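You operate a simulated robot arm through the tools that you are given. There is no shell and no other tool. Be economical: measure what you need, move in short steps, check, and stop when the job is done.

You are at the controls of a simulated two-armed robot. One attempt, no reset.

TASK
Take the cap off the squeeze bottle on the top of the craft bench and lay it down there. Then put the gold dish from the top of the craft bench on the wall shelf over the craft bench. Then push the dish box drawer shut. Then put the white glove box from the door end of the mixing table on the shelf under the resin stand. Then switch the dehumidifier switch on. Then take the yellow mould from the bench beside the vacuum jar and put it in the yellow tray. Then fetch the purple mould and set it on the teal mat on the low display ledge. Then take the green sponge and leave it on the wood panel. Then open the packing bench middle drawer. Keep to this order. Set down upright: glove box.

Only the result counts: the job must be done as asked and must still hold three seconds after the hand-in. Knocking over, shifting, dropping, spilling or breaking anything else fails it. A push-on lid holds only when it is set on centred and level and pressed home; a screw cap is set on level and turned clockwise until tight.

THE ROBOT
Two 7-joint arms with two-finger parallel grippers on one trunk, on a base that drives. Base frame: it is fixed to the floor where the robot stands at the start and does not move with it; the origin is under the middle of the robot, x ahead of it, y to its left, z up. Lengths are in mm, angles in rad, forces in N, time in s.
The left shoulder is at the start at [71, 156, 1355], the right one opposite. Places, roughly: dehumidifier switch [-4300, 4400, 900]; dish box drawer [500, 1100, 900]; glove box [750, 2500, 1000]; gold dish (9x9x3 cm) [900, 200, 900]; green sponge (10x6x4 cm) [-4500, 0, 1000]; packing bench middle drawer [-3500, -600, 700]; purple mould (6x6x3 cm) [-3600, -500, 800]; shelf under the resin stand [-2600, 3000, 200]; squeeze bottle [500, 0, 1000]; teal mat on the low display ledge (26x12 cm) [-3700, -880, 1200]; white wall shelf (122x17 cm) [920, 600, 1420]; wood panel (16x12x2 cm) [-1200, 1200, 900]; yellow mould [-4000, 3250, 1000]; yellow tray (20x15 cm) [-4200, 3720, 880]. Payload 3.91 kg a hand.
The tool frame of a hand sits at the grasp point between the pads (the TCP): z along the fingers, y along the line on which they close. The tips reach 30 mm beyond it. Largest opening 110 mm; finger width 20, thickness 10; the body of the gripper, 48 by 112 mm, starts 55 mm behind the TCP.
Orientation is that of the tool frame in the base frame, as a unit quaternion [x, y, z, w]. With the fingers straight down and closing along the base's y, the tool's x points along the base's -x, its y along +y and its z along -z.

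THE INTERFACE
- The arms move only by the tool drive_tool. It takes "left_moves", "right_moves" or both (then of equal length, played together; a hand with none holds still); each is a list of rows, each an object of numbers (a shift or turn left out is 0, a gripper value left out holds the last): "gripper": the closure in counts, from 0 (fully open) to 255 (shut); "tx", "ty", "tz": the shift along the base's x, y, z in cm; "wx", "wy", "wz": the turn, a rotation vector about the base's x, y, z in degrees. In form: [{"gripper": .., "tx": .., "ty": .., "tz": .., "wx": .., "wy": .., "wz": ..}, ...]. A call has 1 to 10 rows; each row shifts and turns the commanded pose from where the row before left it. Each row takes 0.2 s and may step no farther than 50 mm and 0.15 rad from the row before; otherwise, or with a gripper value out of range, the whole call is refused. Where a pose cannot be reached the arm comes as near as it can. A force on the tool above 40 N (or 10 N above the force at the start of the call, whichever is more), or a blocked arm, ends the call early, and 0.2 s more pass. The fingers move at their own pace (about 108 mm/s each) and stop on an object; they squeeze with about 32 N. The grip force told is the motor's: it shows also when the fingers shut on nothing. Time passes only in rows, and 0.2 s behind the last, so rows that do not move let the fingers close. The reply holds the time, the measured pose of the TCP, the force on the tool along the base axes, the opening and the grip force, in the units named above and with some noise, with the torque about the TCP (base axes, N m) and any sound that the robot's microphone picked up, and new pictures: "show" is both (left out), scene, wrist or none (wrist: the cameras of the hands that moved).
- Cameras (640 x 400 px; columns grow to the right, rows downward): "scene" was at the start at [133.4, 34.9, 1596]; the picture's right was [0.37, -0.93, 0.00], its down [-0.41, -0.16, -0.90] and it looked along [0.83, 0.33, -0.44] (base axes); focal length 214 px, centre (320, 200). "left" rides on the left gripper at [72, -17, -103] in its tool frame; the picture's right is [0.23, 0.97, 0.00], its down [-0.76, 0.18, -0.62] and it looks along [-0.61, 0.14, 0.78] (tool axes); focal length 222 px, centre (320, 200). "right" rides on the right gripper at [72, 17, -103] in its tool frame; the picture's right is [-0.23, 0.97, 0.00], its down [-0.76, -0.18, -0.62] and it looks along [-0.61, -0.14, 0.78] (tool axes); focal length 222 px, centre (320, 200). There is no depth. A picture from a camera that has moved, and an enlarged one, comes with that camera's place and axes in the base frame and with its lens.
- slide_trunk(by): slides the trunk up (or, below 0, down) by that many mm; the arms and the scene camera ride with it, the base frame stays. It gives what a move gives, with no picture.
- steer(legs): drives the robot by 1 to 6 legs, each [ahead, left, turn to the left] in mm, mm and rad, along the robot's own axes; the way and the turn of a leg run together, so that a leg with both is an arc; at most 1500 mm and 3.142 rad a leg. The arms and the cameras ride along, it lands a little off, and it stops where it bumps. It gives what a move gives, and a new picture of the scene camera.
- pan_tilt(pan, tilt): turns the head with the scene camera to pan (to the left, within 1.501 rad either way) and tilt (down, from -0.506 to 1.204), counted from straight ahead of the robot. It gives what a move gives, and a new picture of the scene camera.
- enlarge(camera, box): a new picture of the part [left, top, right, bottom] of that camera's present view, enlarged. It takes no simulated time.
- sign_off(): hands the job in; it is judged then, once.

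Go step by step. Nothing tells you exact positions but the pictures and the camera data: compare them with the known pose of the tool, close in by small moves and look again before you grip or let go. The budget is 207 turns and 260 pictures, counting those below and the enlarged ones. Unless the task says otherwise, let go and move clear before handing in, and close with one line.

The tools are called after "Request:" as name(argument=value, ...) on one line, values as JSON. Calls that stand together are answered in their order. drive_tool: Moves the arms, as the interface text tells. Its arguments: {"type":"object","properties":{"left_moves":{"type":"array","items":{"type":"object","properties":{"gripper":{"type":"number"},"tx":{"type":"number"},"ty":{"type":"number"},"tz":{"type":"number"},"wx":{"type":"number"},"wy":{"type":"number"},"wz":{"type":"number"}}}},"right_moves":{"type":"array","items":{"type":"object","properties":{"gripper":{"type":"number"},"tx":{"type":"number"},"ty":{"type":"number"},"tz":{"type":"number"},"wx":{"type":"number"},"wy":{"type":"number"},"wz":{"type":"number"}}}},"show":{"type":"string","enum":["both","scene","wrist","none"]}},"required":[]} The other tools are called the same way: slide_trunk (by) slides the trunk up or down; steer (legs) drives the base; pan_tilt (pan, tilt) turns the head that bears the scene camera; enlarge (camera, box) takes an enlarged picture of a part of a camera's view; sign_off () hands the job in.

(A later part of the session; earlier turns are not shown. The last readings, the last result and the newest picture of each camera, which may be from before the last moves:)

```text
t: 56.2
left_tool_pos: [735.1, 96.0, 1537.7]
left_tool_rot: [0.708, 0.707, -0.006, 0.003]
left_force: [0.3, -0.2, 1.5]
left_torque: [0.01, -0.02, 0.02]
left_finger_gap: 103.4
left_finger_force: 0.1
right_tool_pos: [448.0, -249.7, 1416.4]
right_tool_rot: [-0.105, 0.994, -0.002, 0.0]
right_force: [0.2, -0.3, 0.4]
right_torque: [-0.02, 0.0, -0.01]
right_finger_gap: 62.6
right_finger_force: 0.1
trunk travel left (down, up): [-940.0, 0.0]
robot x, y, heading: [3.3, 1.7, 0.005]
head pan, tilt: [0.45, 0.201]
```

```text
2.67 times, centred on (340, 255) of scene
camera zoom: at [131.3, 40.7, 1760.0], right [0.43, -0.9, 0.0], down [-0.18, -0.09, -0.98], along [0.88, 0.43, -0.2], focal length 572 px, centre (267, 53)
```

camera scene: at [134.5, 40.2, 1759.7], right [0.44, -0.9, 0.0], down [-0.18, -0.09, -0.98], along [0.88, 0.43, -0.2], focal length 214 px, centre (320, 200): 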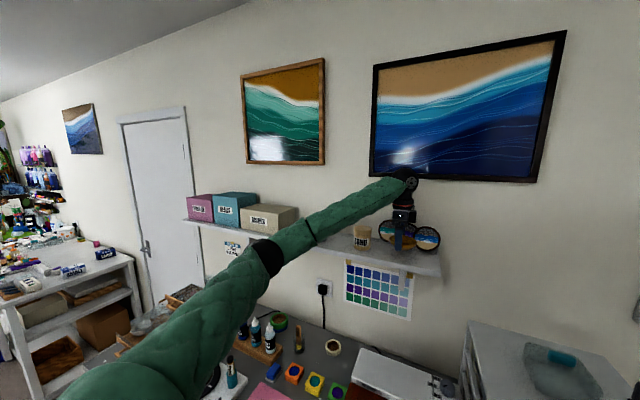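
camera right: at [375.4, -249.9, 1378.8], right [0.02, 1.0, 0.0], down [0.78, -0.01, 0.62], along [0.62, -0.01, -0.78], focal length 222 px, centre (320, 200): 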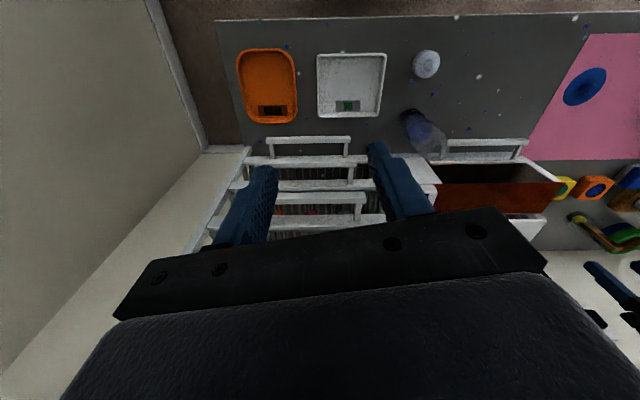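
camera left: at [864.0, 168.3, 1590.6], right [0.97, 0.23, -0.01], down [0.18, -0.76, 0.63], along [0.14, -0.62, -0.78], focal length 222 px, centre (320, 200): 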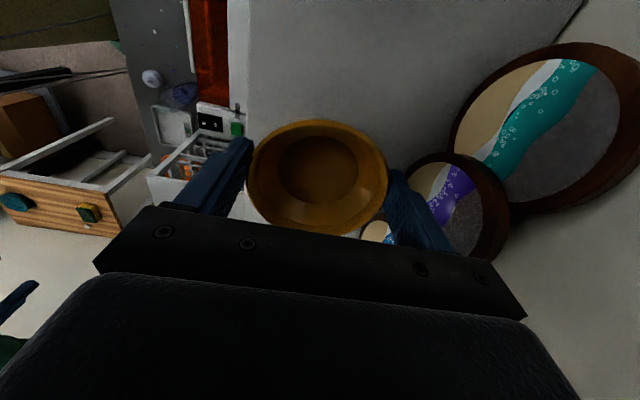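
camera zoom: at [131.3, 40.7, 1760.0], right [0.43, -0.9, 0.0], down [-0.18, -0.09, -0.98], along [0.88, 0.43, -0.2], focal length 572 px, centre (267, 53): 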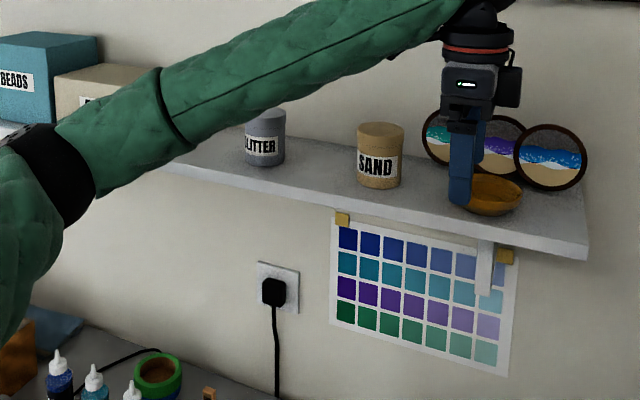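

The dish is on the shelf. I'll fold the left arm back and drive left to the dish box.

Request:
drive_tool(left_moves=[{"tx": -4.5, "wz": 8.5}, {"tx": -4.5, "wz": 8.5}, {"tx": -4.5, "ty": 2, "wz": 8.5}, {"tx": -4.5, "ty": 2, "wz": 8.5}, {"tx": -4.5, "ty": 2, "wz": 8.5}, {"tx": -4, "ty": 2, "wz": 8.5}, {"ty": 3, "wz": 8.5}, {"ty": 3, "wz": 8.5}, {"ty": 3, "wz": 8.5}, {"wz": 8.5}], right_moves=[{"ty": 0}, {}, {}, {}, {}, {}, {}, {}, {}, {}], show="none")

Request:
steer(legs=[[0, 850, 0]])

Request:
pan_tilt(pan=0.2, tilt=0.75)

```text
t: 58.4
left_tool_pos: [472.8, 266.0, 1538.4]
left_tool_rot: [0.044, 0.999, -0.002, 0.005]
left_force: [0.4, -0.2, -0.7]
left_torque: [0.02, 0.01, -0.04]
left_finger_gap: 103.7
left_finger_force: 0.0
right_tool_pos: [451.6, -250.1, 1415.3]
right_tool_rot: [-0.104, 0.995, -0.002, -0.001]
right_force: [-0.2, -0.2, -0.6]
right_torque: [0.0, 0.01, 0.0]
right_finger_gap: 63.1
right_finger_force: 0.1
trunk travel left (down, up): [-940.0, 0.0]
robot x, y, heading: [0.4, 0.8, -0.003]
head pan, tilt: [0.45, 0.201]
```

```text
t: 62.8
left_tool_pos: [471.9, 1098.0, 1538.7]
left_tool_rot: [0.044, 0.999, -0.002, 0.005]
left_force: [-0.5, -0.3, 0.1]
left_torque: [0.0, 0.0, 0.01]
left_finger_gap: 103.5
left_finger_force: 0.1
right_tool_pos: [451.0, 583.9, 1415.9]
right_tool_rot: [-0.105, 0.994, -0.002, 0.0]
right_force: [-0.6, 0.0, 0.7]
right_torque: [-0.01, 0.0, 0.02]
right_finger_gap: 62.5
right_finger_force: 0.1
trunk travel left (down, up): [-940.0, 0.0]
robot x, y, heading: [0.8, 834.1, 0.004]
head pan, tilt: [0.45, 0.201]
camera scene: at [132.5, 873.0, 1759.9], right [0.44, -0.9, 0.0], down [-0.18, -0.09, -0.98], along [0.88, 0.43, -0.2], focal length 214 px, centre (320, 200)
```

scene: 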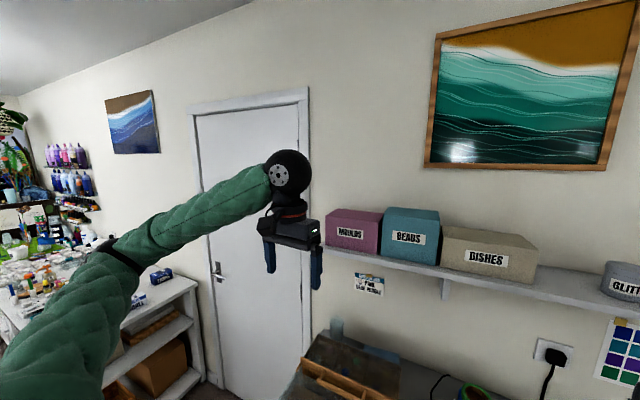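

```text
t: 63.8
left_tool_pos: [471.1, 1099.3, 1539.4]
left_tool_rot: [0.045, 0.999, -0.002, 0.005]
left_force: [-0.6, 0.5, 0.2]
left_torque: [0.02, 0.0, 0.02]
left_finger_gap: 103.5
left_finger_force: 0.1
right_tool_pos: [450.8, 583.3, 1416.1]
right_tool_rot: [-0.105, 0.994, -0.003, 0.0]
right_force: [-0.6, 0.1, -0.1]
right_torque: [0.01, 0.01, 0.01]
right_finger_gap: 62.5
right_finger_force: 0.1
trunk travel left (down, up): [-940.0, 0.0]
robot x, y, heading: [1.5, 833.1, 0.002]
head pan, tilt: [0.201, 0.75]
camera scene: at [129.8, 849.7, 1710.3], right [0.2, -0.98, 0.0], down [-0.67, -0.14, -0.73], along [0.72, 0.15, -0.68], focal length 214 px, centre (320, 200)
```

scene: 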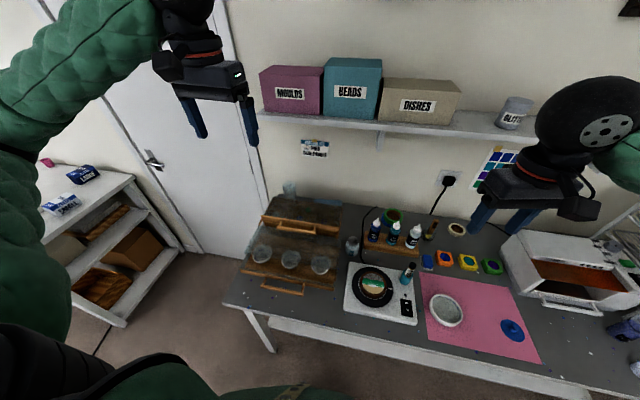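

Request:
enlarge(camera="scene", box=[220, 170, 380, 300])

```text
3.08 times, centred on (300, 235) of scene
camera zoom: at [129.8, 849.7, 1710.3], right [0.2, -0.98, 0.0], down [-0.67, -0.14, -0.73], along [0.72, 0.15, -0.68], focal length 660 px, centre (382, 92)
```

zoom: 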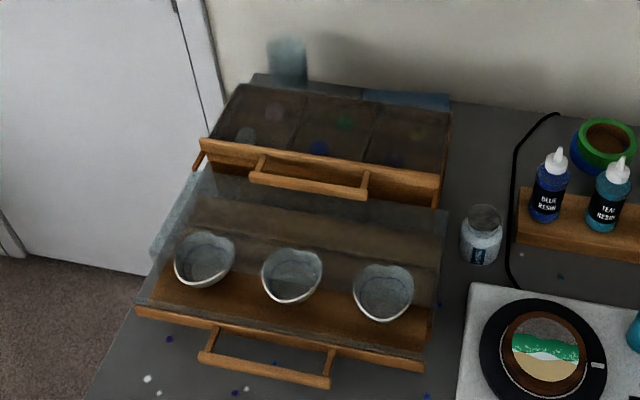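

The open lower drawer has its handle at about (448,1057) and needs a push in +x. I'll back up a little and bring the closed left fingers down, tilted forward, in front of the handle.

Request:
steer(legs=[[-150, 0, 0]])

Request:
drive_tool(left_moves=[{"gripper": 255, "tz": -4.5, "wy": -7.5}, {"tz": -4.5, "wy": -7.5}, {"tz": -4.5, "wy": -7.5}, {"tz": -4.5, "wy": -7.5}, {"tz": -4.5, "wy": -7.5}, {"tz": -4.5, "wy": -7.5}, {"tz": -4.5}, {"tz": -4.5}, {"tz": -4.5}, {"tz": -4.5}], show="both")

```text
t: 65.2
left_tool_pos: [323.6, 1100.8, 1538.4]
left_tool_rot: [0.044, 0.999, -0.001, 0.004]
left_force: [0.5, 0.1, 0.4]
left_torque: [0.0, -0.01, -0.02]
left_finger_gap: 103.5
left_finger_force: 0.0
right_tool_pos: [301.4, 583.0, 1415.2]
right_tool_rot: [-0.105, 0.994, -0.002, -0.002]
right_force: [-0.2, -0.7, 0.4]
right_torque: [-0.02, 0.0, 0.01]
right_finger_gap: 62.5
right_finger_force: 0.0
trunk travel left (down, up): [-940.0, 0.0]
robot x, y, heading: [-151.1, 830.8, 0.004]
head pan, tilt: [0.201, 0.75]
camera scene: at [-18.4, 849.6, 1709.9], right [0.2, -0.98, 0.0], down [-0.67, -0.14, -0.73], along [0.72, 0.15, -0.68], focal length 214 px, centre (320, 200)
```

scene: 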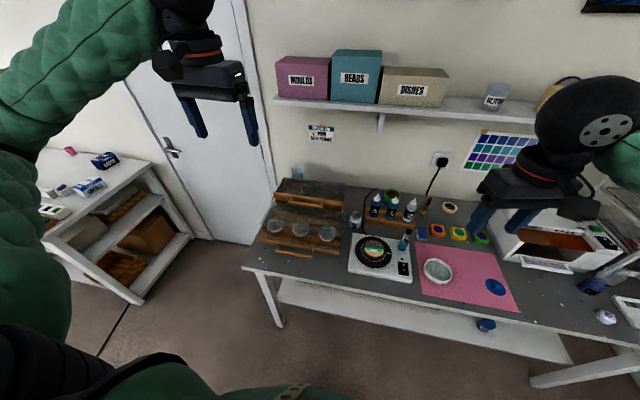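

```text
t: 67.3
left_tool_pos: [442.2, 1109.4, 1107.3]
left_tool_rot: [0.042, 0.921, 0.015, 0.387]
left_force: [-0.1, -0.2, -0.1]
left_torque: [-0.01, 0.01, -0.01]
left_finger_gap: 0.1
left_finger_force: 31.7
left hand out of reach, approached as far as the arm can: row 2, 3, 4, 5, 6
right_tool_pos: [298.9, 584.5, 1416.7]
right_tool_rot: [-0.105, 0.994, -0.003, -0.001]
right_force: [0.3, 0.5, -1.1]
right_torque: [0.01, 0.01, -0.03]
right_finger_gap: 62.5
right_finger_force: 0.2
trunk travel left (down, up): [-940.0, 0.0]
robot x, y, heading: [-152.5, 830.3, 0.001]
head pan, tilt: [0.201, 0.75]
camera scene: at [-21.1, 850.2, 1710.4], right [0.2, -0.98, 0.0], down [-0.67, -0.14, -0.73], along [0.72, 0.15, -0.68], focal length 214 px, centre (320, 200)
camera left: at [317.6, 1099.9, 1125.9], right [-0.1, 0.99, -0.1], down [0.1, 0.11, 0.99], along [0.99, 0.08, -0.11], focal length 222 px, centre (320, 200)
```

scene: 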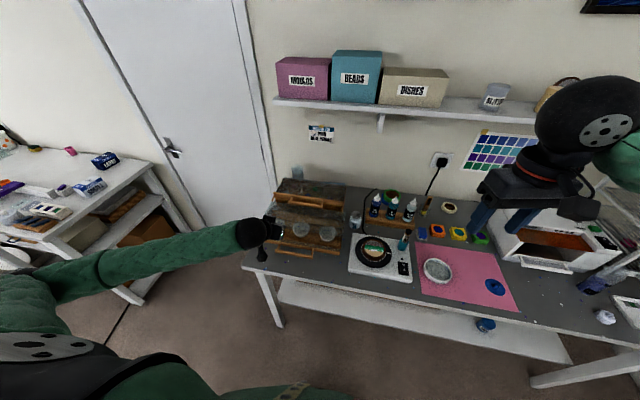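
left: 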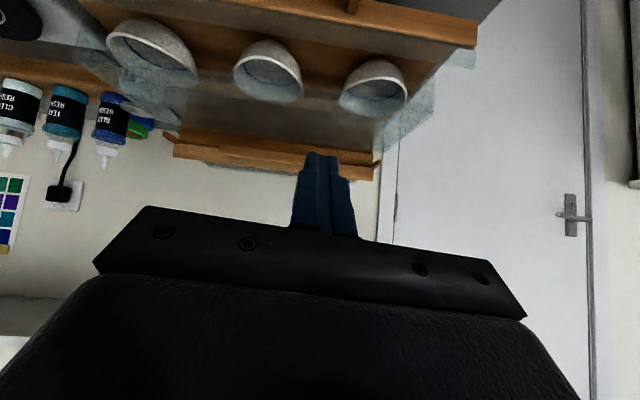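

Request:
drive_tool(left_moves=[{"tx": -2.5, "ty": -2}, {"tx": -2.5, "ty": -2}, {"ty": -1.4, "tz": -4}, {"tz": -4}], show="both")

```text
t: 68.3
left_tool_pos: [394.1, 1052.9, 1027.6]
left_tool_rot: [0.042, 0.921, 0.015, 0.388]
left_force: [-0.5, -0.2, 0.5]
left_torque: [0.01, 0.03, -0.05]
left_finger_gap: 0.2
left_finger_force: 32.1
right_tool_pos: [297.5, 583.6, 1417.0]
right_tool_rot: [-0.106, 0.994, -0.003, -0.001]
right_force: [0.0, 0.4, 0.2]
right_torque: [-0.01, 0.01, -0.02]
right_finger_gap: 62.7
right_finger_force: 0.0
trunk travel left (down, up): [-940.0, 0.0]
robot x, y, heading: [-150.6, 833.5, -0.003]
head pan, tilt: [0.201, 0.75]
camera scene: at [-22.3, 849.7, 1710.5], right [0.2, -0.98, 0.0], down [-0.67, -0.14, -0.73], along [0.72, 0.15, -0.68], focal length 214 px, centre (320, 200)
camera left: at [268.5, 1043.7, 1046.4], right [-0.09, 0.99, -0.1], down [0.1, 0.11, 0.99], along [0.99, 0.08, -0.11], focal length 222 px, centre (320, 200)
```

scene: 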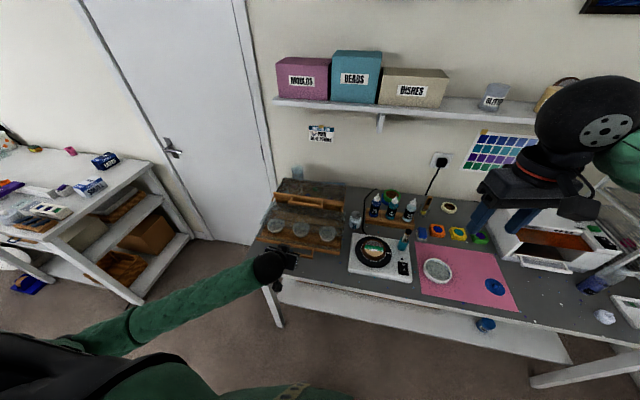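
left: 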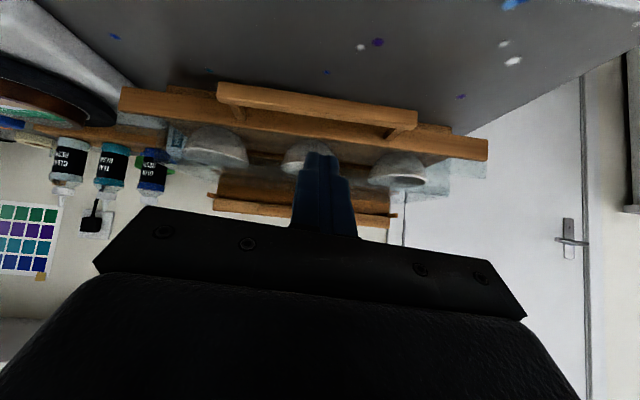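

The handle is at about z 943, y 1047. I'll lower the tips to that height and push gently in +x.

Request:
drive_tool(left_moves=[{"tz": -3.5, "ty": -0.3}, {"tz": -3.5}, {"tx": 1}, {"tx": 1}, {"tx": 1}, {"tx": 1}, {"tx": 1}, {"tx": 1.5}], show="both")

```text
t: 70.2
left_tool_pos: [458.5, 1052.8, 959.0]
left_tool_rot: [0.041, 0.921, 0.015, 0.388]
left_force: [-1.1, -0.4, -0.1]
left_torque: [0.01, 0.01, 0.01]
left_finger_gap: 0.0
left_finger_force: 32.1
right_tool_pos: [299.5, 583.3, 1416.4]
right_tool_rot: [-0.105, 0.994, -0.001, -0.001]
right_force: [-1.4, -0.1, 0.3]
right_torque: [0.02, 0.02, -0.01]
right_finger_gap: 62.8
right_finger_force: 0.0
trunk travel left (down, up): [-940.0, 0.0]
robot x, y, heading: [-150.3, 833.6, 0.002]
head pan, tilt: [0.201, 0.75]
camera scene: at [-21.2, 849.5, 1710.4], right [0.2, -0.98, 0.0], down [-0.67, -0.14, -0.73], along [0.72, 0.15, -0.68], focal length 214 px, centre (320, 200)
camera left: at [332.6, 1043.0, 977.8], right [-0.1, 0.99, -0.1], down [0.1, 0.11, 0.99], along [0.99, 0.08, -0.11], focal length 222 px, centre (320, 200)
```

scene: 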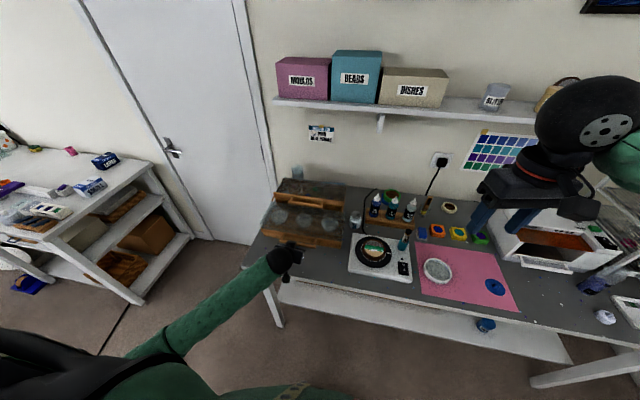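
left: 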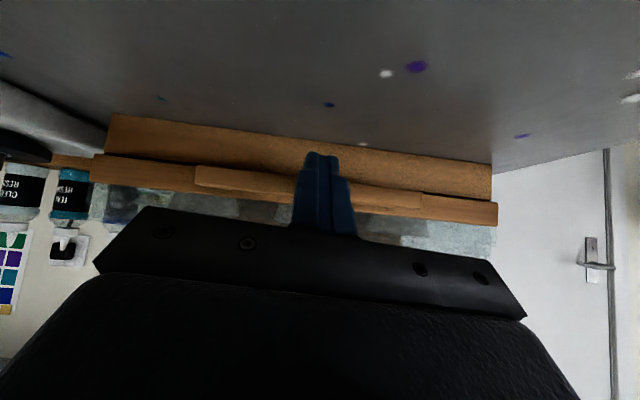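

Request:
drive_tool(left_moves=[{"tx": 1.5}, {"tx": 1.5}, {"tx": 1.5}, {"tx": 1.5}, {"tx": 1.5}, {"tx": 1.5}, {"tx": 1.5}, {"tx": 1.5}], show="both")

```text
t: 70.6
left_tool_pos: [463.7, 1051.1, 953.6]
left_tool_rot: [0.042, 0.923, 0.015, 0.382]
left_force: [-1.0, -0.3, -0.4]
left_torque: [-0.01, -0.1, 0.04]
left_finger_gap: 0.0
left_finger_force: 31.8
right_tool_pos: [298.8, 584.6, 1417.0]
right_tool_rot: [-0.106, 0.994, -0.002, -0.001]
right_force: [1.0, -0.5, -0.3]
right_torque: [-0.02, 0.02, 0.03]
right_finger_gap: 62.7
right_finger_force: 0.1
trunk travel left (down, up): [-940.0, 0.0]
robot x, y, heading: [-153.2, 834.0, 0.001]
head pan, tilt: [0.201, 0.75]
stopped in row 2 (left hand): the force on the tool passed its limit at 58 N (the readings are from after the stop); the commanded pose is now the measured one
camera scene: at [-22.3, 849.5, 1710.5], right [0.2, -0.98, 0.0], down [-0.67, -0.14, -0.73], along [0.72, 0.15, -0.68], focal length 214 px, centre (320, 200)
camera left: at [338.8, 1042.2, 974.1], right [-0.1, 0.99, -0.1], down [0.11, 0.11, 0.99], along [0.99, 0.08, -0.12], focal length 222 px, centre (320, 200)
```

scene: 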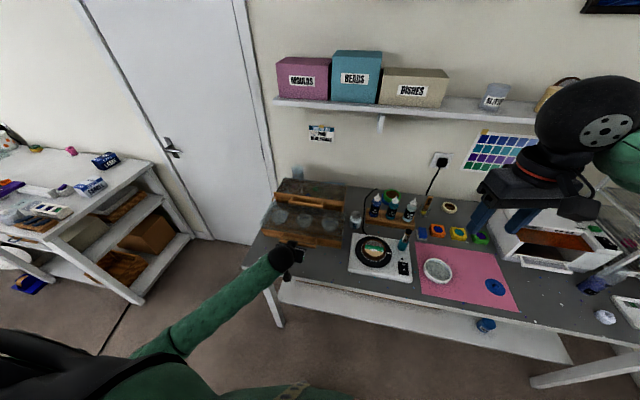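
left: 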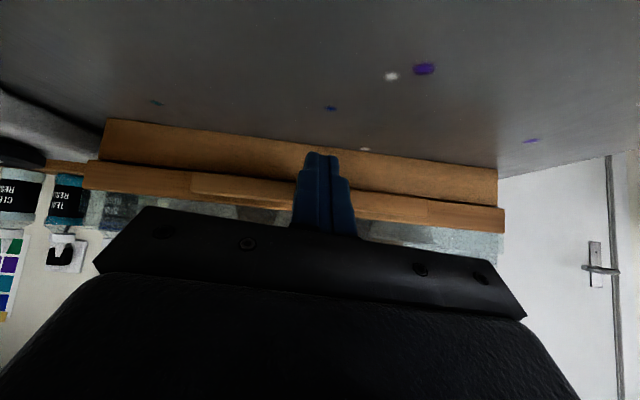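

Request:
enlarge(camera="scene", box=[230, 170, 360, 270])

Request:
enlarge(camera="left", box=[80, 90, 520, 260])

```text
4.00 times, centred on (295, 220) of scene
camera zoom: at [-22.3, 849.5, 1710.5], right [0.2, -0.98, 0.0], down [-0.67, -0.14, -0.73], along [0.72, 0.15, -0.68], focal length 858 px, centre (420, 120)
```

zoom: 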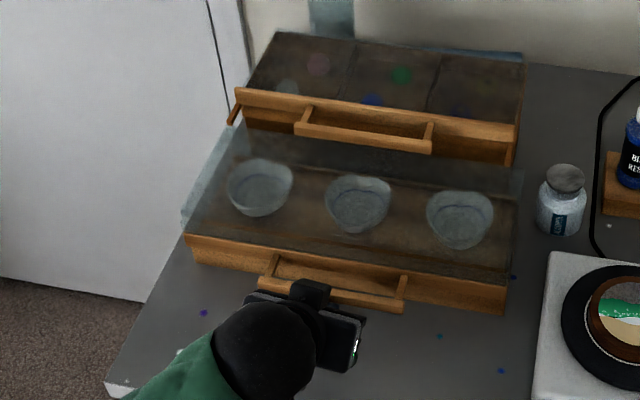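

```text
1.45 times, centred on (300, 175) of left
camera zoom: at [338.8, 1042.2, 974.1], right [-0.1, 0.99, -0.1], down [0.11, 0.11, 0.99], along [0.99, 0.08, -0.12], focal length 323 px, centre (349, 236)
```

zoom: 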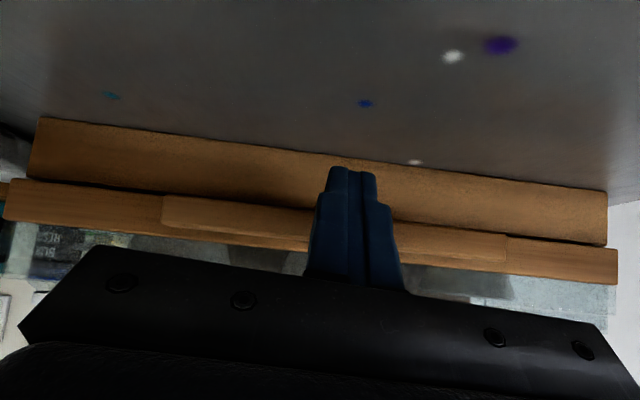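

The drawer has moved in by about 50 mm, so it does slide. I'll keep pushing in smaller steps.

Request:
drive_tool(left_moves=[{"tx": 0.6, "tz": 0.3}, {"tx": 0.8}, {"tx": 0.8}, {"tx": 0.8}, {"tx": 0.8}], show="wrist")

```text
t: 71.0
left_tool_pos: [465.6, 1051.6, 952.2]
left_tool_rot: [0.043, 0.925, 0.014, 0.377]
left_force: [-14.1, 2.6, -3.5]
left_torque: [-0.02, 0.34, 0.04]
left_finger_gap: 0.0
left_finger_force: 32.1
right_tool_pos: [299.8, 585.1, 1416.5]
right_tool_rot: [-0.107, 0.994, -0.003, -0.001]
right_force: [0.2, -0.2, 0.2]
right_torque: [-0.02, -0.02, 0.02]
right_finger_gap: 62.5
right_finger_force: 0.1
trunk travel left (down, up): [-940.0, 0.0]
robot x, y, heading: [-149.3, 830.0, 0.005]
head pan, tilt: [0.201, 0.75]
stopped in row 2 (left hand): the force on the tool passed its limit at 48 N (the readings are from after the stop); the commanded pose is now the measured one
camera left: at [341.1, 1041.6, 973.9], right [-0.1, 0.99, -0.1], down [0.12, 0.11, 0.99], along [0.99, 0.08, -0.13], focal length 222 px, centre (320, 200)
```

left: 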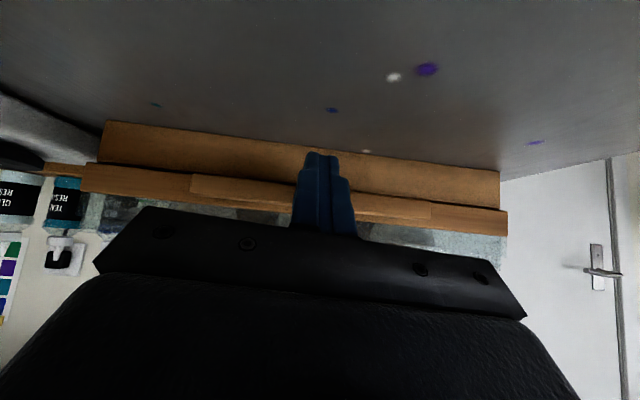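

Request:
enlarge(camera="scene", box=[262, 210, 322, 250])

Request:
enlarge(camera="scene", box=[310, 200, 370, 250])

```text
10.00 times, centred on (292, 230) of scene
camera zoom: at [-22.6, 849.8, 1710.5], right [0.2, -0.98, 0.0], down [-0.67, -0.14, -0.73], along [0.72, 0.15, -0.68], focal length 2145 px, centre (600, -100)
```

zoom: 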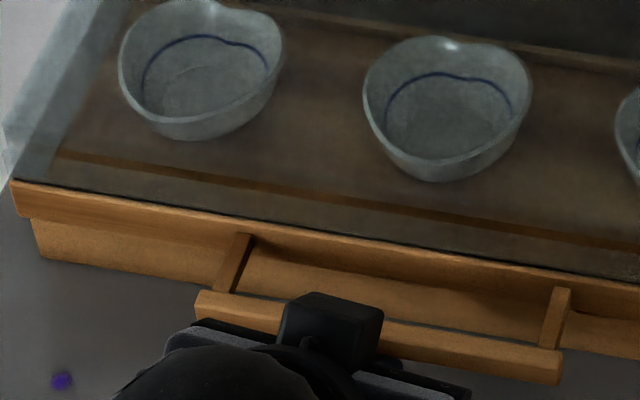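

```text
8.00 times, centred on (340, 225) of scene
camera zoom: at [-22.6, 849.8, 1710.5], right [0.2, -0.98, 0.0], down [-0.67, -0.14, -0.73], along [0.72, 0.15, -0.68], focal length 1716 px, centre (160, 0)
```

zoom: 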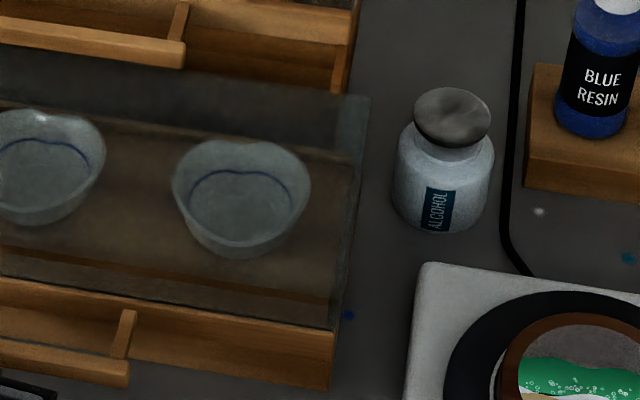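

The drawer front now meets the clear case edge and the push is blocked, so it's shut. I'll back off and head for the mixing table.

Request:
drive_tool(left_moves=[{"tx": -2}, {"tx": -3}, {"tz": 4}, {"tz": 4.5, "wy": 7}, {"tz": 4.5, "wy": 7}, {"tz": 4.5, "wy": 7}, {"tz": 4.5, "wy": 7}, {"tz": 4.5, "wy": 7}, {"tz": 4, "wy": 7}, {"gripper": 0, "tz": 3}], show="none")

Request:
enlarge(camera="scene", box=[230, 170, 360, 270])

Request:
pan_tilt(pan=1.0, tilt=0.4)

```text
t: 73.2
left_tool_pos: [418.7, 1052.7, 1285.5]
left_tool_rot: [0.044, 0.999, -0.001, 0.019]
left_force: [-0.3, -0.5, -0.5]
left_torque: [0.01, -0.01, 0.0]
left_finger_gap: 81.4
left_finger_force: 0.1
right_tool_pos: [300.2, 584.4, 1415.5]
right_tool_rot: [-0.105, 0.994, -0.002, -0.001]
right_force: [-0.3, 0.6, 0.1]
right_torque: [0.01, 0.0, -0.01]
right_finger_gap: 62.6
right_finger_force: 0.0
trunk travel left (down, up): [-940.0, 0.0]
robot x, y, heading: [-149.3, 835.1, 0.004]
head pan, tilt: [0.201, 0.75]
```

```text
4.00 times, centred on (295, 220) of scene
camera zoom: at [-21.1, 848.8, 1710.0], right [0.2, -0.98, 0.0], down [-0.67, -0.14, -0.73], along [0.72, 0.15, -0.68], focal length 858 px, centre (420, 120)
```

zoom: 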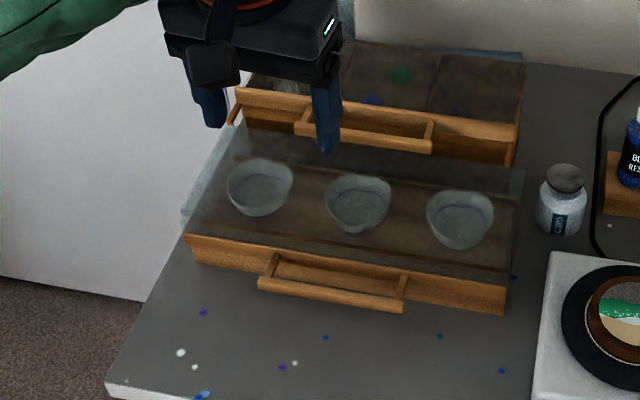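

```text
t: 74.4
left_tool_pos: [417.9, 1054.7, 1284.8]
left_tool_rot: [0.044, 0.999, -0.002, 0.021]
left_force: [-0.6, -0.3, -0.1]
left_torque: [-0.02, 0.0, -0.01]
left_finger_gap: 109.7
left_finger_force: 0.1
right_tool_pos: [299.5, 584.8, 1415.7]
right_tool_rot: [-0.106, 0.994, -0.002, -0.001]
right_force: [0.7, 0.0, -0.3]
right_torque: [0.02, -0.03, 0.05]
right_finger_gap: 62.6
right_finger_force: 0.0
trunk travel left (down, up): [-940.0, 0.0]
robot x, y, heading: [-150.7, 836.2, 0.002]
head pan, tilt: [1.0, 0.4]
camera scene: at [-52.5, 910.7, 1741.3], right [0.84, -0.54, 0.0], down [-0.21, -0.33, -0.92], along [0.5, 0.78, -0.39], focal length 214 px, centre (320, 200)
```

scene: 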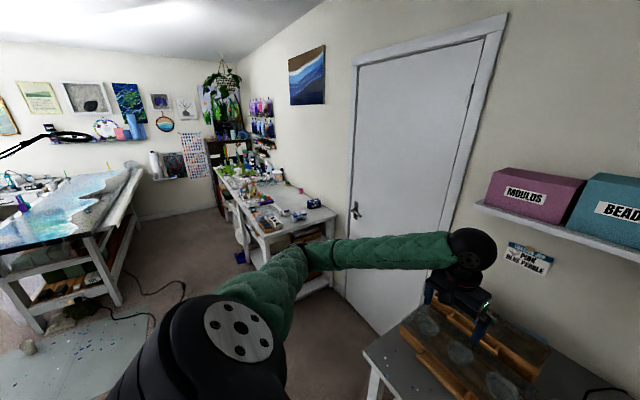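

The drawer is shut. Now I'll drive left along y to the mixing table.

Request:
steer(legs=[[-50, 1350, 0]])

Request:
pan_tilt(pan=0.0, tilt=0.6)

```text
t: 81.0
left_tool_pos: [390.3, 2362.1, 1285.0]
left_tool_rot: [0.06, 0.998, -0.002, 0.02]
left_force: [0.2, 0.4, 0.8]
left_torque: [0.01, 0.03, -0.06]
left_finger_gap: 110.1
left_finger_force: 0.1
right_tool_pos: [257.7, 1899.0, 1416.9]
right_tool_rot: [-0.091, 0.996, -0.001, -0.001]
right_force: [0.4, -0.6, 0.5]
right_torque: [-0.01, -0.02, -0.04]
right_finger_gap: 62.5
right_finger_force: 0.0
trunk travel left (down, up): [-940.0, 0.0]
robot x, y, heading: [-183.2, 2156.6, -0.027]
head pan, tilt: [1.0, 0.4]
camera scene: at [-84.1, 2234.2, 1741.4], right [0.83, -0.56, 0.0], down [-0.22, -0.32, -0.92], along [0.52, 0.76, -0.39], focal length 214 px, centre (320, 200)
```

scene: 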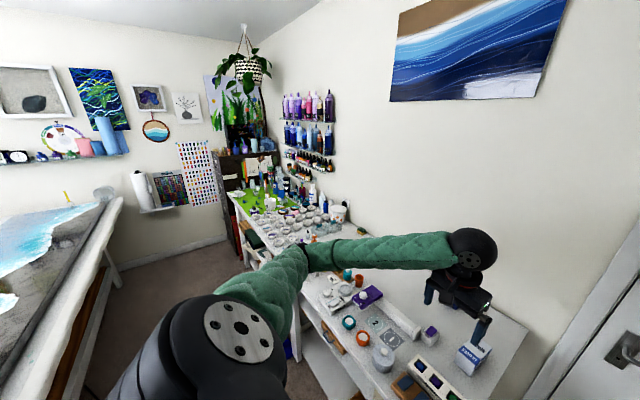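

```text
t: 82.3
left_tool_pos: [390.9, 2363.5, 1284.2]
left_tool_rot: [0.061, 0.998, -0.002, 0.02]
left_force: [0.0, 1.1, 0.2]
left_torque: [0.0, 0.06, 0.0]
left_finger_gap: 109.8
left_finger_force: 0.0
right_tool_pos: [259.3, 1898.0, 1414.8]
right_tool_rot: [-0.092, 0.996, -0.002, -0.001]
right_force: [0.2, 0.3, -0.1]
right_torque: [-0.02, 0.03, 0.0]
right_finger_gap: 62.8
right_finger_force: 0.0
trunk travel left (down, up): [-940.0, 0.0]
robot x, y, heading: [-186.0, 2157.4, -0.022]
head pan, tilt: [0.0, 0.6]
camera scene: at [-47.9, 2155.9, 1723.1], right [-0.03, -1.0, 0.0], down [-0.56, 0.02, -0.82], along [0.82, -0.02, -0.57], focal length 214 px, centre (320, 200)
```

scene: 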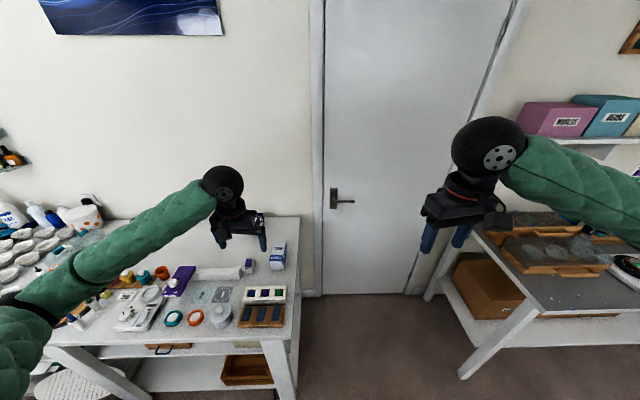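

Request:
enlarge(camera="scene", box=[120, 210, 320, 335])

Request:
enlarge(camera="left", box=[0, 0, 640, 400])

```text
3.20 times, centred on (220, 272) of scene
camera zoom: at [-47.9, 2155.9, 1723.1], right [-0.03, -1.0, 0.0], down [-0.56, 0.02, -0.82], along [0.82, -0.02, -0.57], focal length 686 px, centre (640, -32)
```

zoom: 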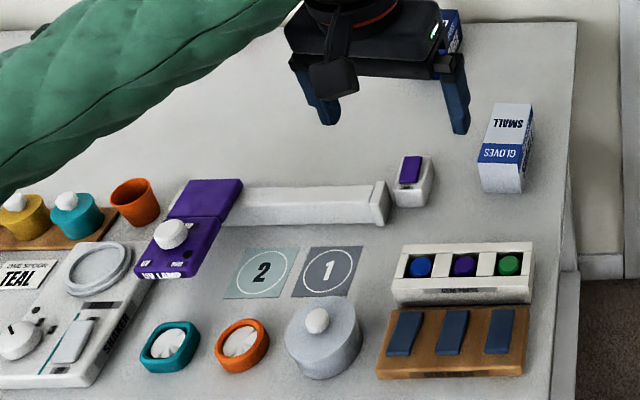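

```text
1.00 times, centred on (320, 200) of left (not enlarged: the box is as wide or as high as the picture)
camera zoom: at [313.5, 2355.4, 1385.0], right [-0.11, 0.99, -0.01], down [0.75, 0.09, 0.65], along [0.65, 0.06, -0.76], focal length 222 px, centre (320, 200)
```

zoom: 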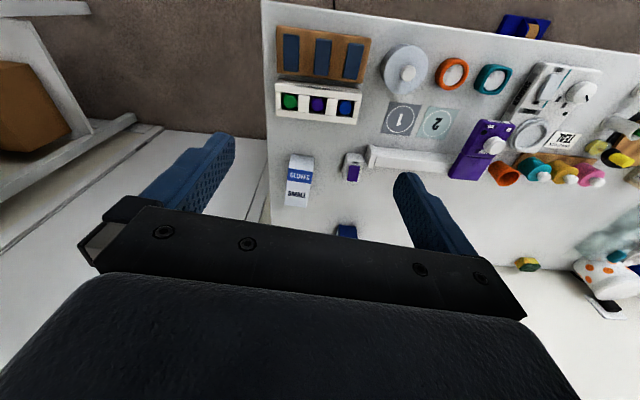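

The white "SMALL GLOVES" box is near (630,2330) on the door end. I'll bring the left hand above it for a closer measurement.

Request:
drive_tool(left_moves=[{"tx": 3.7, "ty": -0.4, "tz": -2.2, "wz": -2.5}, {"tx": 3.7, "ty": -0.5, "tz": -2.2, "wz": -2.5}, {"tx": 3.7, "ty": -0.5, "tz": -2.2, "wy": 2.3}, {"tx": 3.7, "ty": -0.5, "tz": -2.2}, {"tx": 3.7, "ty": -0.5, "tz": -2.2}, {"tx": 3.7, "ty": -0.4, "tz": -2.2}], show="both")

Request:
enlarge(camera="scene", box=[220, 210, 340, 310])

```text
t: 83.7
left_tool_pos: [613.3, 2333.0, 1151.4]
left_tool_rot: [0.103, 0.995, -0.004, -0.001]
left_force: [-0.9, 0.4, -0.6]
left_torque: [0.0, -0.02, 0.03]
left_finger_gap: 110.0
left_finger_force: 0.0
right_tool_pos: [260.1, 1897.1, 1415.3]
right_tool_rot: [-0.091, 0.996, -0.001, -0.002]
right_force: [0.1, -0.9, -0.6]
right_torque: [0.04, 0.01, -0.01]
right_finger_gap: 62.6
right_finger_force: 0.0
trunk travel left (down, up): [-940.0, 0.0]
robot x, y, heading: [-186.0, 2161.6, -0.031]
head pan, tilt: [0.0, 0.6]
camera scene: at [-46.3, 2154.9, 1723.0], right [-0.03, -1.0, 0.0], down [-0.57, 0.02, -0.82], along [0.82, -0.02, -0.57], focal length 214 px, centre (320, 200)
camera left: at [539.2, 2332.7, 1255.1], right [-0.02, 1.0, -0.01], down [0.78, 0.02, 0.62], along [0.62, 0.01, -0.78], focal length 222 px, centre (320, 200)
```

scene: 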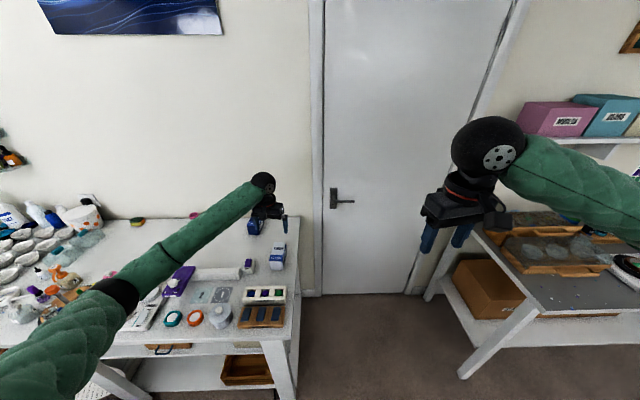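
left: 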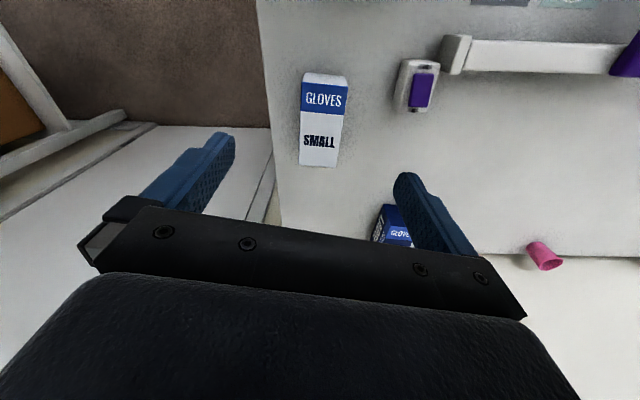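

```text
4.00 times, centred on (280, 260) of scene
camera zoom: at [-46.3, 2154.9, 1723.0], right [-0.03, -1.0, 0.0], down [-0.57, 0.02, -0.82], along [0.82, -0.02, -0.57], focal length 858 px, centre (480, -40)
```

zoom: 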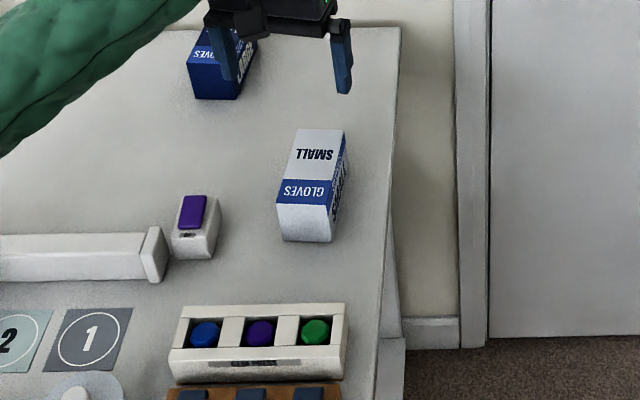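

The box is about 125×63×65 mm, centered near (662,2337), with its top at about z 938. Before choosing a grip I'll look over at the resin stand.

Request:
pan_tilt(pan=1.5, tilt=0.35)

```text
t: 85.3
left_tool_pos: [611.0, 2333.0, 1151.8]
left_tool_rot: [0.103, 0.995, -0.005, 0.0]
left_force: [-0.2, 0.3, 0.8]
left_torque: [0.0, 0.01, 0.0]
left_finger_gap: 110.0
left_finger_force: 0.0
right_tool_pos: [258.3, 1898.2, 1416.0]
right_tool_rot: [-0.091, 0.996, -0.002, 0.0]
right_force: [-0.4, -1.2, -0.3]
right_torque: [0.01, -0.02, -0.01]
right_finger_gap: 62.6
right_finger_force: 0.1
trunk travel left (down, up): [-940.0, 0.0]
robot x, y, heading: [-183.9, 2156.7, -0.033]
head pan, tilt: [1.499, 0.351]
camera scene: at [-126.8, 2250.6, 1745.9], right [0.99, -0.1, 0.0], down [-0.03, -0.34, -0.94], along [0.09, 0.93, -0.34], focal length 214 px, centre (320, 200)
```

scene: 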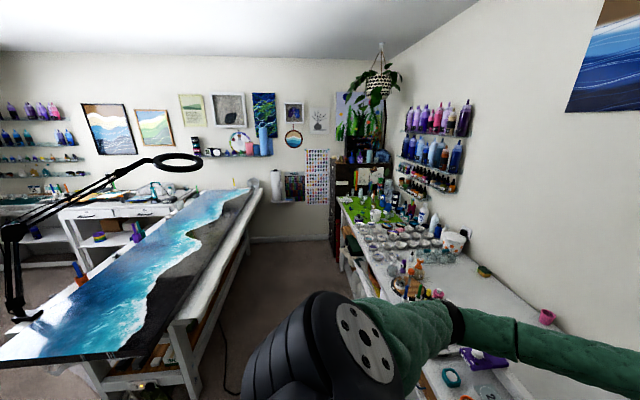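

The big slab table is closer and the resin stand lies further left. I'll grip the box across its width with the hand tilted 45° forward, which suits a low shelf.

Request:
drive_tool(left_moves=[{"wz": 5, "wy": -6}, {"wz": 5, "wy": -6}, {"wy": -8}, {"wy": -8}, {"wy": -8, "tx": 1}, {"wy": -8, "tx": 1, "tz": -2}, {"tz": -4, "ty": 0.4}, {"tz": -4}, {"tz": -4}], show="wrist")

```text
t: 87.3
left_tool_pos: [632.5, 2340.9, 1017.3]
left_tool_rot: [0.014, 0.927, 0.01, 0.375]
left_force: [-0.7, -0.9, -0.2]
left_torque: [0.01, 0.03, 0.01]
left_finger_gap: 110.1
left_finger_force: 0.0
right_tool_pos: [258.4, 1898.0, 1415.9]
right_tool_rot: [-0.091, 0.996, -0.002, -0.001]
right_force: [-1.1, -0.2, -0.9]
right_torque: [0.02, 0.0, -0.01]
right_finger_gap: 62.5
right_finger_force: 0.0
trunk travel left (down, up): [-940.0, 0.0]
robot x, y, heading: [-185.5, 2158.6, -0.025]
head pan, tilt: [1.499, 0.351]
camera left: at [508.6, 2325.0, 1039.5], right [-0.14, 0.98, -0.13], down [0.12, 0.15, 0.98], along [0.98, 0.13, -0.14], focal length 222 px, centre (320, 200)
```

left: 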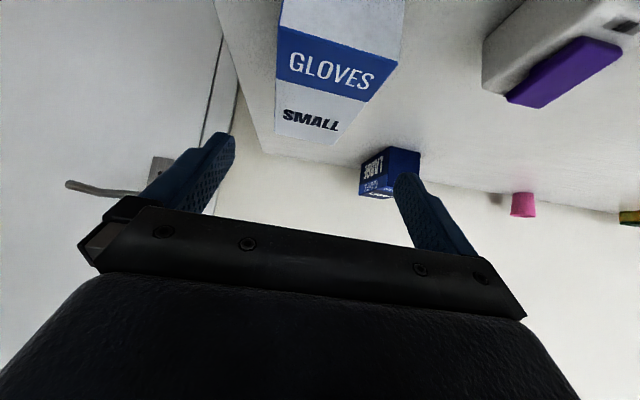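

Request:
drive_tool(left_moves=[{"tx": 1.2, "ty": -0.5, "tz": -2, "wz": -3, "wx": -1.6}, {"tz": -2.5}, {"tz": -2}, {"tz": -1.5}], show="wrist")

```text
t: 88.3
left_tool_pos: [644.3, 2333.3, 935.7]
left_tool_rot: [0.033, 0.927, -0.012, 0.374]
left_force: [0.6, 0.5, 0.0]
left_torque: [-0.02, 0.03, 0.03]
left_finger_gap: 109.9
left_finger_force: 0.1
right_tool_pos: [258.3, 1897.5, 1415.7]
right_tool_rot: [-0.091, 0.996, -0.002, 0.0]
right_force: [0.1, 0.2, -0.5]
right_torque: [-0.02, 0.03, 0.0]
right_finger_gap: 62.6
right_finger_force: 0.1
trunk travel left (down, up): [-940.0, 0.0]
robot x, y, heading: [-187.3, 2159.0, -0.026]
head pan, tilt: [1.499, 0.351]
camera left: at [519.9, 2325.4, 957.9], right [-0.09, 0.98, -0.16], down [0.13, 0.17, 0.98], along [0.99, 0.07, -0.14], focal length 222 px, centre (320, 200)
```

left: 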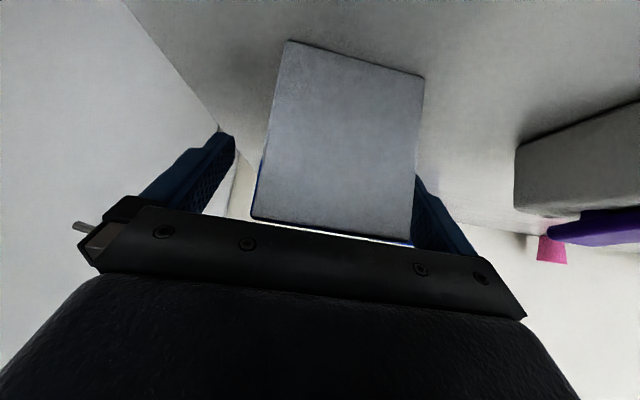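

The box spans y 2307–2368 and z 882–956, between the fingers. I'll lower slightly, center, close and lift.

Request:
drive_tool(left_moves=[{"ty": 0.5, "tz": -0.8}, {"gripper": 180}, {}, {}, {"tz": 0.5}, {"tz": 1.5}, {"tz": 2}], show="wrist")

```text
t: 89.9
left_tool_pos: [644.7, 2340.0, 964.3]
left_tool_rot: [0.033, 0.926, -0.012, 0.376]
left_force: [0.7, 0.0, -2.0]
left_torque: [0.06, 0.0, -0.02]
left_finger_gap: 57.6
left_finger_force: 32.2
right_tool_pos: [257.6, 1897.3, 1416.5]
right_tool_rot: [-0.092, 0.996, -0.002, -0.001]
right_force: [0.2, 0.4, 0.3]
right_torque: [-0.02, -0.01, -0.01]
right_finger_gap: 62.9
right_finger_force: 0.1
trunk travel left (down, up): [-940.0, 0.0]
robot x, y, heading: [-184.4, 2159.1, -0.026]
head pan, tilt: [1.499, 0.351]
camera left: at [520.1, 2332.0, 987.1], right [-0.09, 0.98, -0.16], down [0.13, 0.17, 0.98], along [0.99, 0.07, -0.14], focal length 222 px, centre (320, 200)
```

left: 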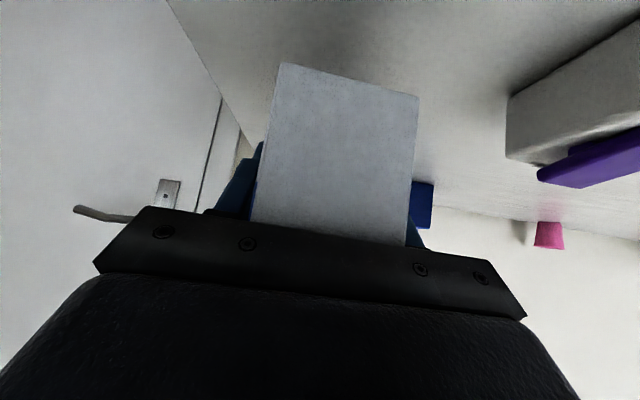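

The box is held. I'll raise it, tuck it in, back away and turn towards the resin stand side of the room.

Request:
drive_tool(left_moves=[{"tz": 4}, {"tz": 4}, {"tz": 4}, {"tx": -4.5, "tz": 2}, {"tx": -4.5}, {"tx": -4.5}], show="none")

Request:
pan_tilt(pan=0, tilt=0.3)

Request:
steer(legs=[[-350, 0, 0], [0, 0, 1.57], [0, 0, 1.2]])

```text
t: 91.3
left_tool_pos: [510.9, 2340.7, 1103.3]
left_tool_rot: [0.034, 0.927, -0.013, 0.374]
left_force: [-0.5, 0.1, -2.2]
left_torque: [-0.01, 0.05, 0.03]
left_finger_gap: 57.7
left_finger_force: 31.9
right_tool_pos: [258.0, 1897.7, 1416.1]
right_tool_rot: [-0.09, 0.996, -0.002, -0.001]
right_force: [0.7, 0.1, 0.7]
right_torque: [0.02, -0.05, -0.01]
right_finger_gap: 62.6
right_finger_force: 0.0
trunk travel left (down, up): [-940.0, 0.0]
robot x, y, heading: [-183.7, 2155.8, -0.029]
head pan, tilt: [1.499, 0.351]
```

```text
t: 92.9
left_tool_pos: [510.8, 2341.7, 1101.6]
left_tool_rot: [0.033, 0.927, -0.013, 0.374]
left_force: [0.7, 0.3, -1.7]
left_torque: [-0.01, -0.01, 0.01]
left_finger_gap: 57.8
left_finger_force: 31.8
right_tool_pos: [259.5, 1898.4, 1416.1]
right_tool_rot: [-0.092, 0.996, -0.003, 0.0]
right_force: [-0.3, 0.3, 0.0]
right_torque: [0.01, 0.01, 0.0]
right_finger_gap: 62.6
right_finger_force: 0.1
trunk travel left (down, up): [-940.0, 0.0]
robot x, y, heading: [-188.2, 2159.8, -0.023]
head pan, tilt: [0.0, 0.3]
camera scene: at [-43.0, 2155.5, 1750.6], right [-0.03, -1.0, 0.0], down [-0.3, 0.01, -0.96], along [0.95, -0.03, -0.3], focal length 214 px, centre (320, 200)
```

scene: 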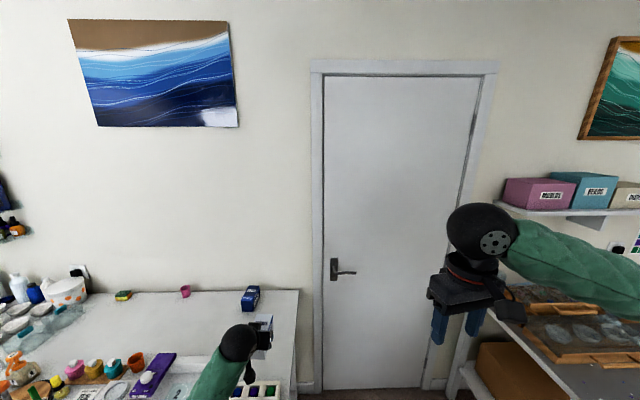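

```text
t: 102.0
left_tool_pos: [-1253.8, 2243.2, 1101.7]
left_tool_rot: [0.906, -0.198, -0.366, -0.079]
left_force: [0.3, 0.1, -2.2]
left_torque: [0.01, 0.01, 0.03]
left_finger_gap: 57.7
left_finger_force: 32.1
right_tool_pos: [-861.7, 2569.7, 1415.9]
right_tool_rot: [0.996, -0.089, 0.001, -0.001]
right_force: [-0.4, 0.9, 0.0]
right_torque: [-0.03, -0.01, 0.01]
right_finger_gap: 62.6
right_finger_force: 0.1
trunk travel left (down, up): [-940.0, 0.0]
robot x, y, heading: [-534.4, 2171.8, 2.746]
head pan, tilt: [0.0, 0.3]
camera scene: at [-675.0, 2223.5, 1750.6], right [0.38, 0.93, 0.0], down [0.27, -0.11, -0.96], along [-0.88, 0.36, -0.3], focal length 214 px, centre (320, 200)
```

scene: 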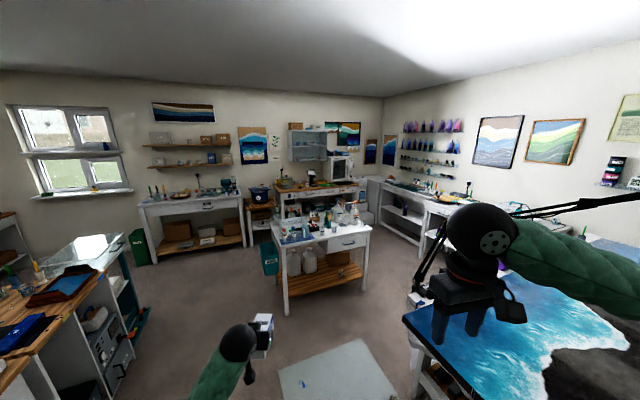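

The small stand in the middle, with a wooden lower shelf, matches the resin stand location. Zooming in on it.

Request:
enlarge(camera="scene", box=[250, 190, 390, 320])

```text
3.08 times, centred on (320, 255) of scene
camera zoom: at [-675.0, 2223.5, 1750.6], right [0.38, 0.93, 0.0], down [0.27, -0.11, -0.96], along [-0.88, 0.36, -0.3], focal length 660 px, centre (320, 31)
```

zoom: 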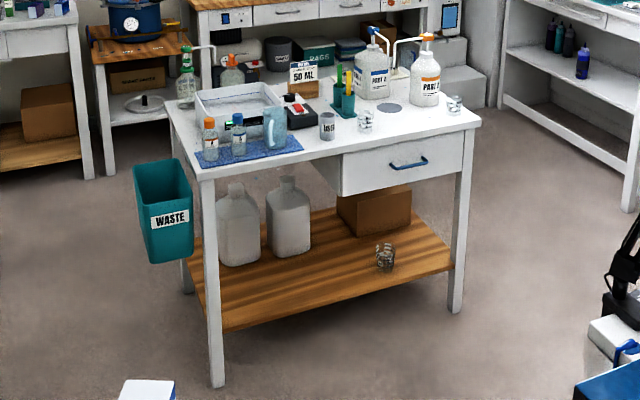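

That's it. The lower shelf is at about z 200 with its front edge near x −2390, and it's free at the front around y 2880. I'll lower the trunk here, face −x and drive closer.

Request:
slide_trunk(by=-760)

Request:
steer(legs=[[0, 0, 0.396], [1000, 0, 0], [0, -910, 0]])

```text
refused: -760 is not a number from -400 to 400
```

```text
t: 111.4
left_tool_pos: [-2243.9, 2564.4, 1099.0]
left_tool_rot: [0.928, -0.009, -0.373, -0.006]
left_force: [-0.9, 0.3, -1.9]
left_torque: [0.03, -0.07, 0.02]
left_finger_gap: 57.7
left_finger_force: 31.7
right_tool_pos: [-2015.1, 3018.5, 1417.9]
right_tool_rot: [0.993, 0.117, 0.002, -0.006]
right_force: [0.3, -0.3, 0.1]
right_torque: [0.05, -0.07, -0.02]
right_finger_gap: 62.5
right_finger_force: 0.0
trunk travel left (down, up): [-940.0, 0.0]
robot x, y, heading: [-1558.8, 2793.9, -3.122]
head pan, tilt: [0.0, 0.3]
stopped in leg 3: the robot was blocked; the commanded pose is now the measured one
camera scene: at [-1706.3, 2776.0, 1750.3], right [-0.02, 1.0, 0.01], down [0.3, 0.01, -0.95], along [-0.95, -0.02, -0.3], focal length 214 px, centre (320, 200)
```

scene: 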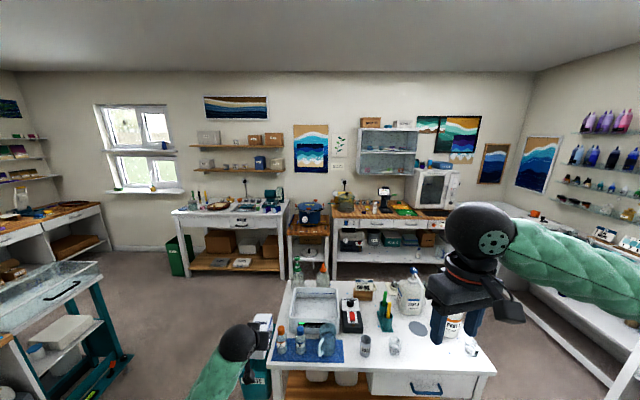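

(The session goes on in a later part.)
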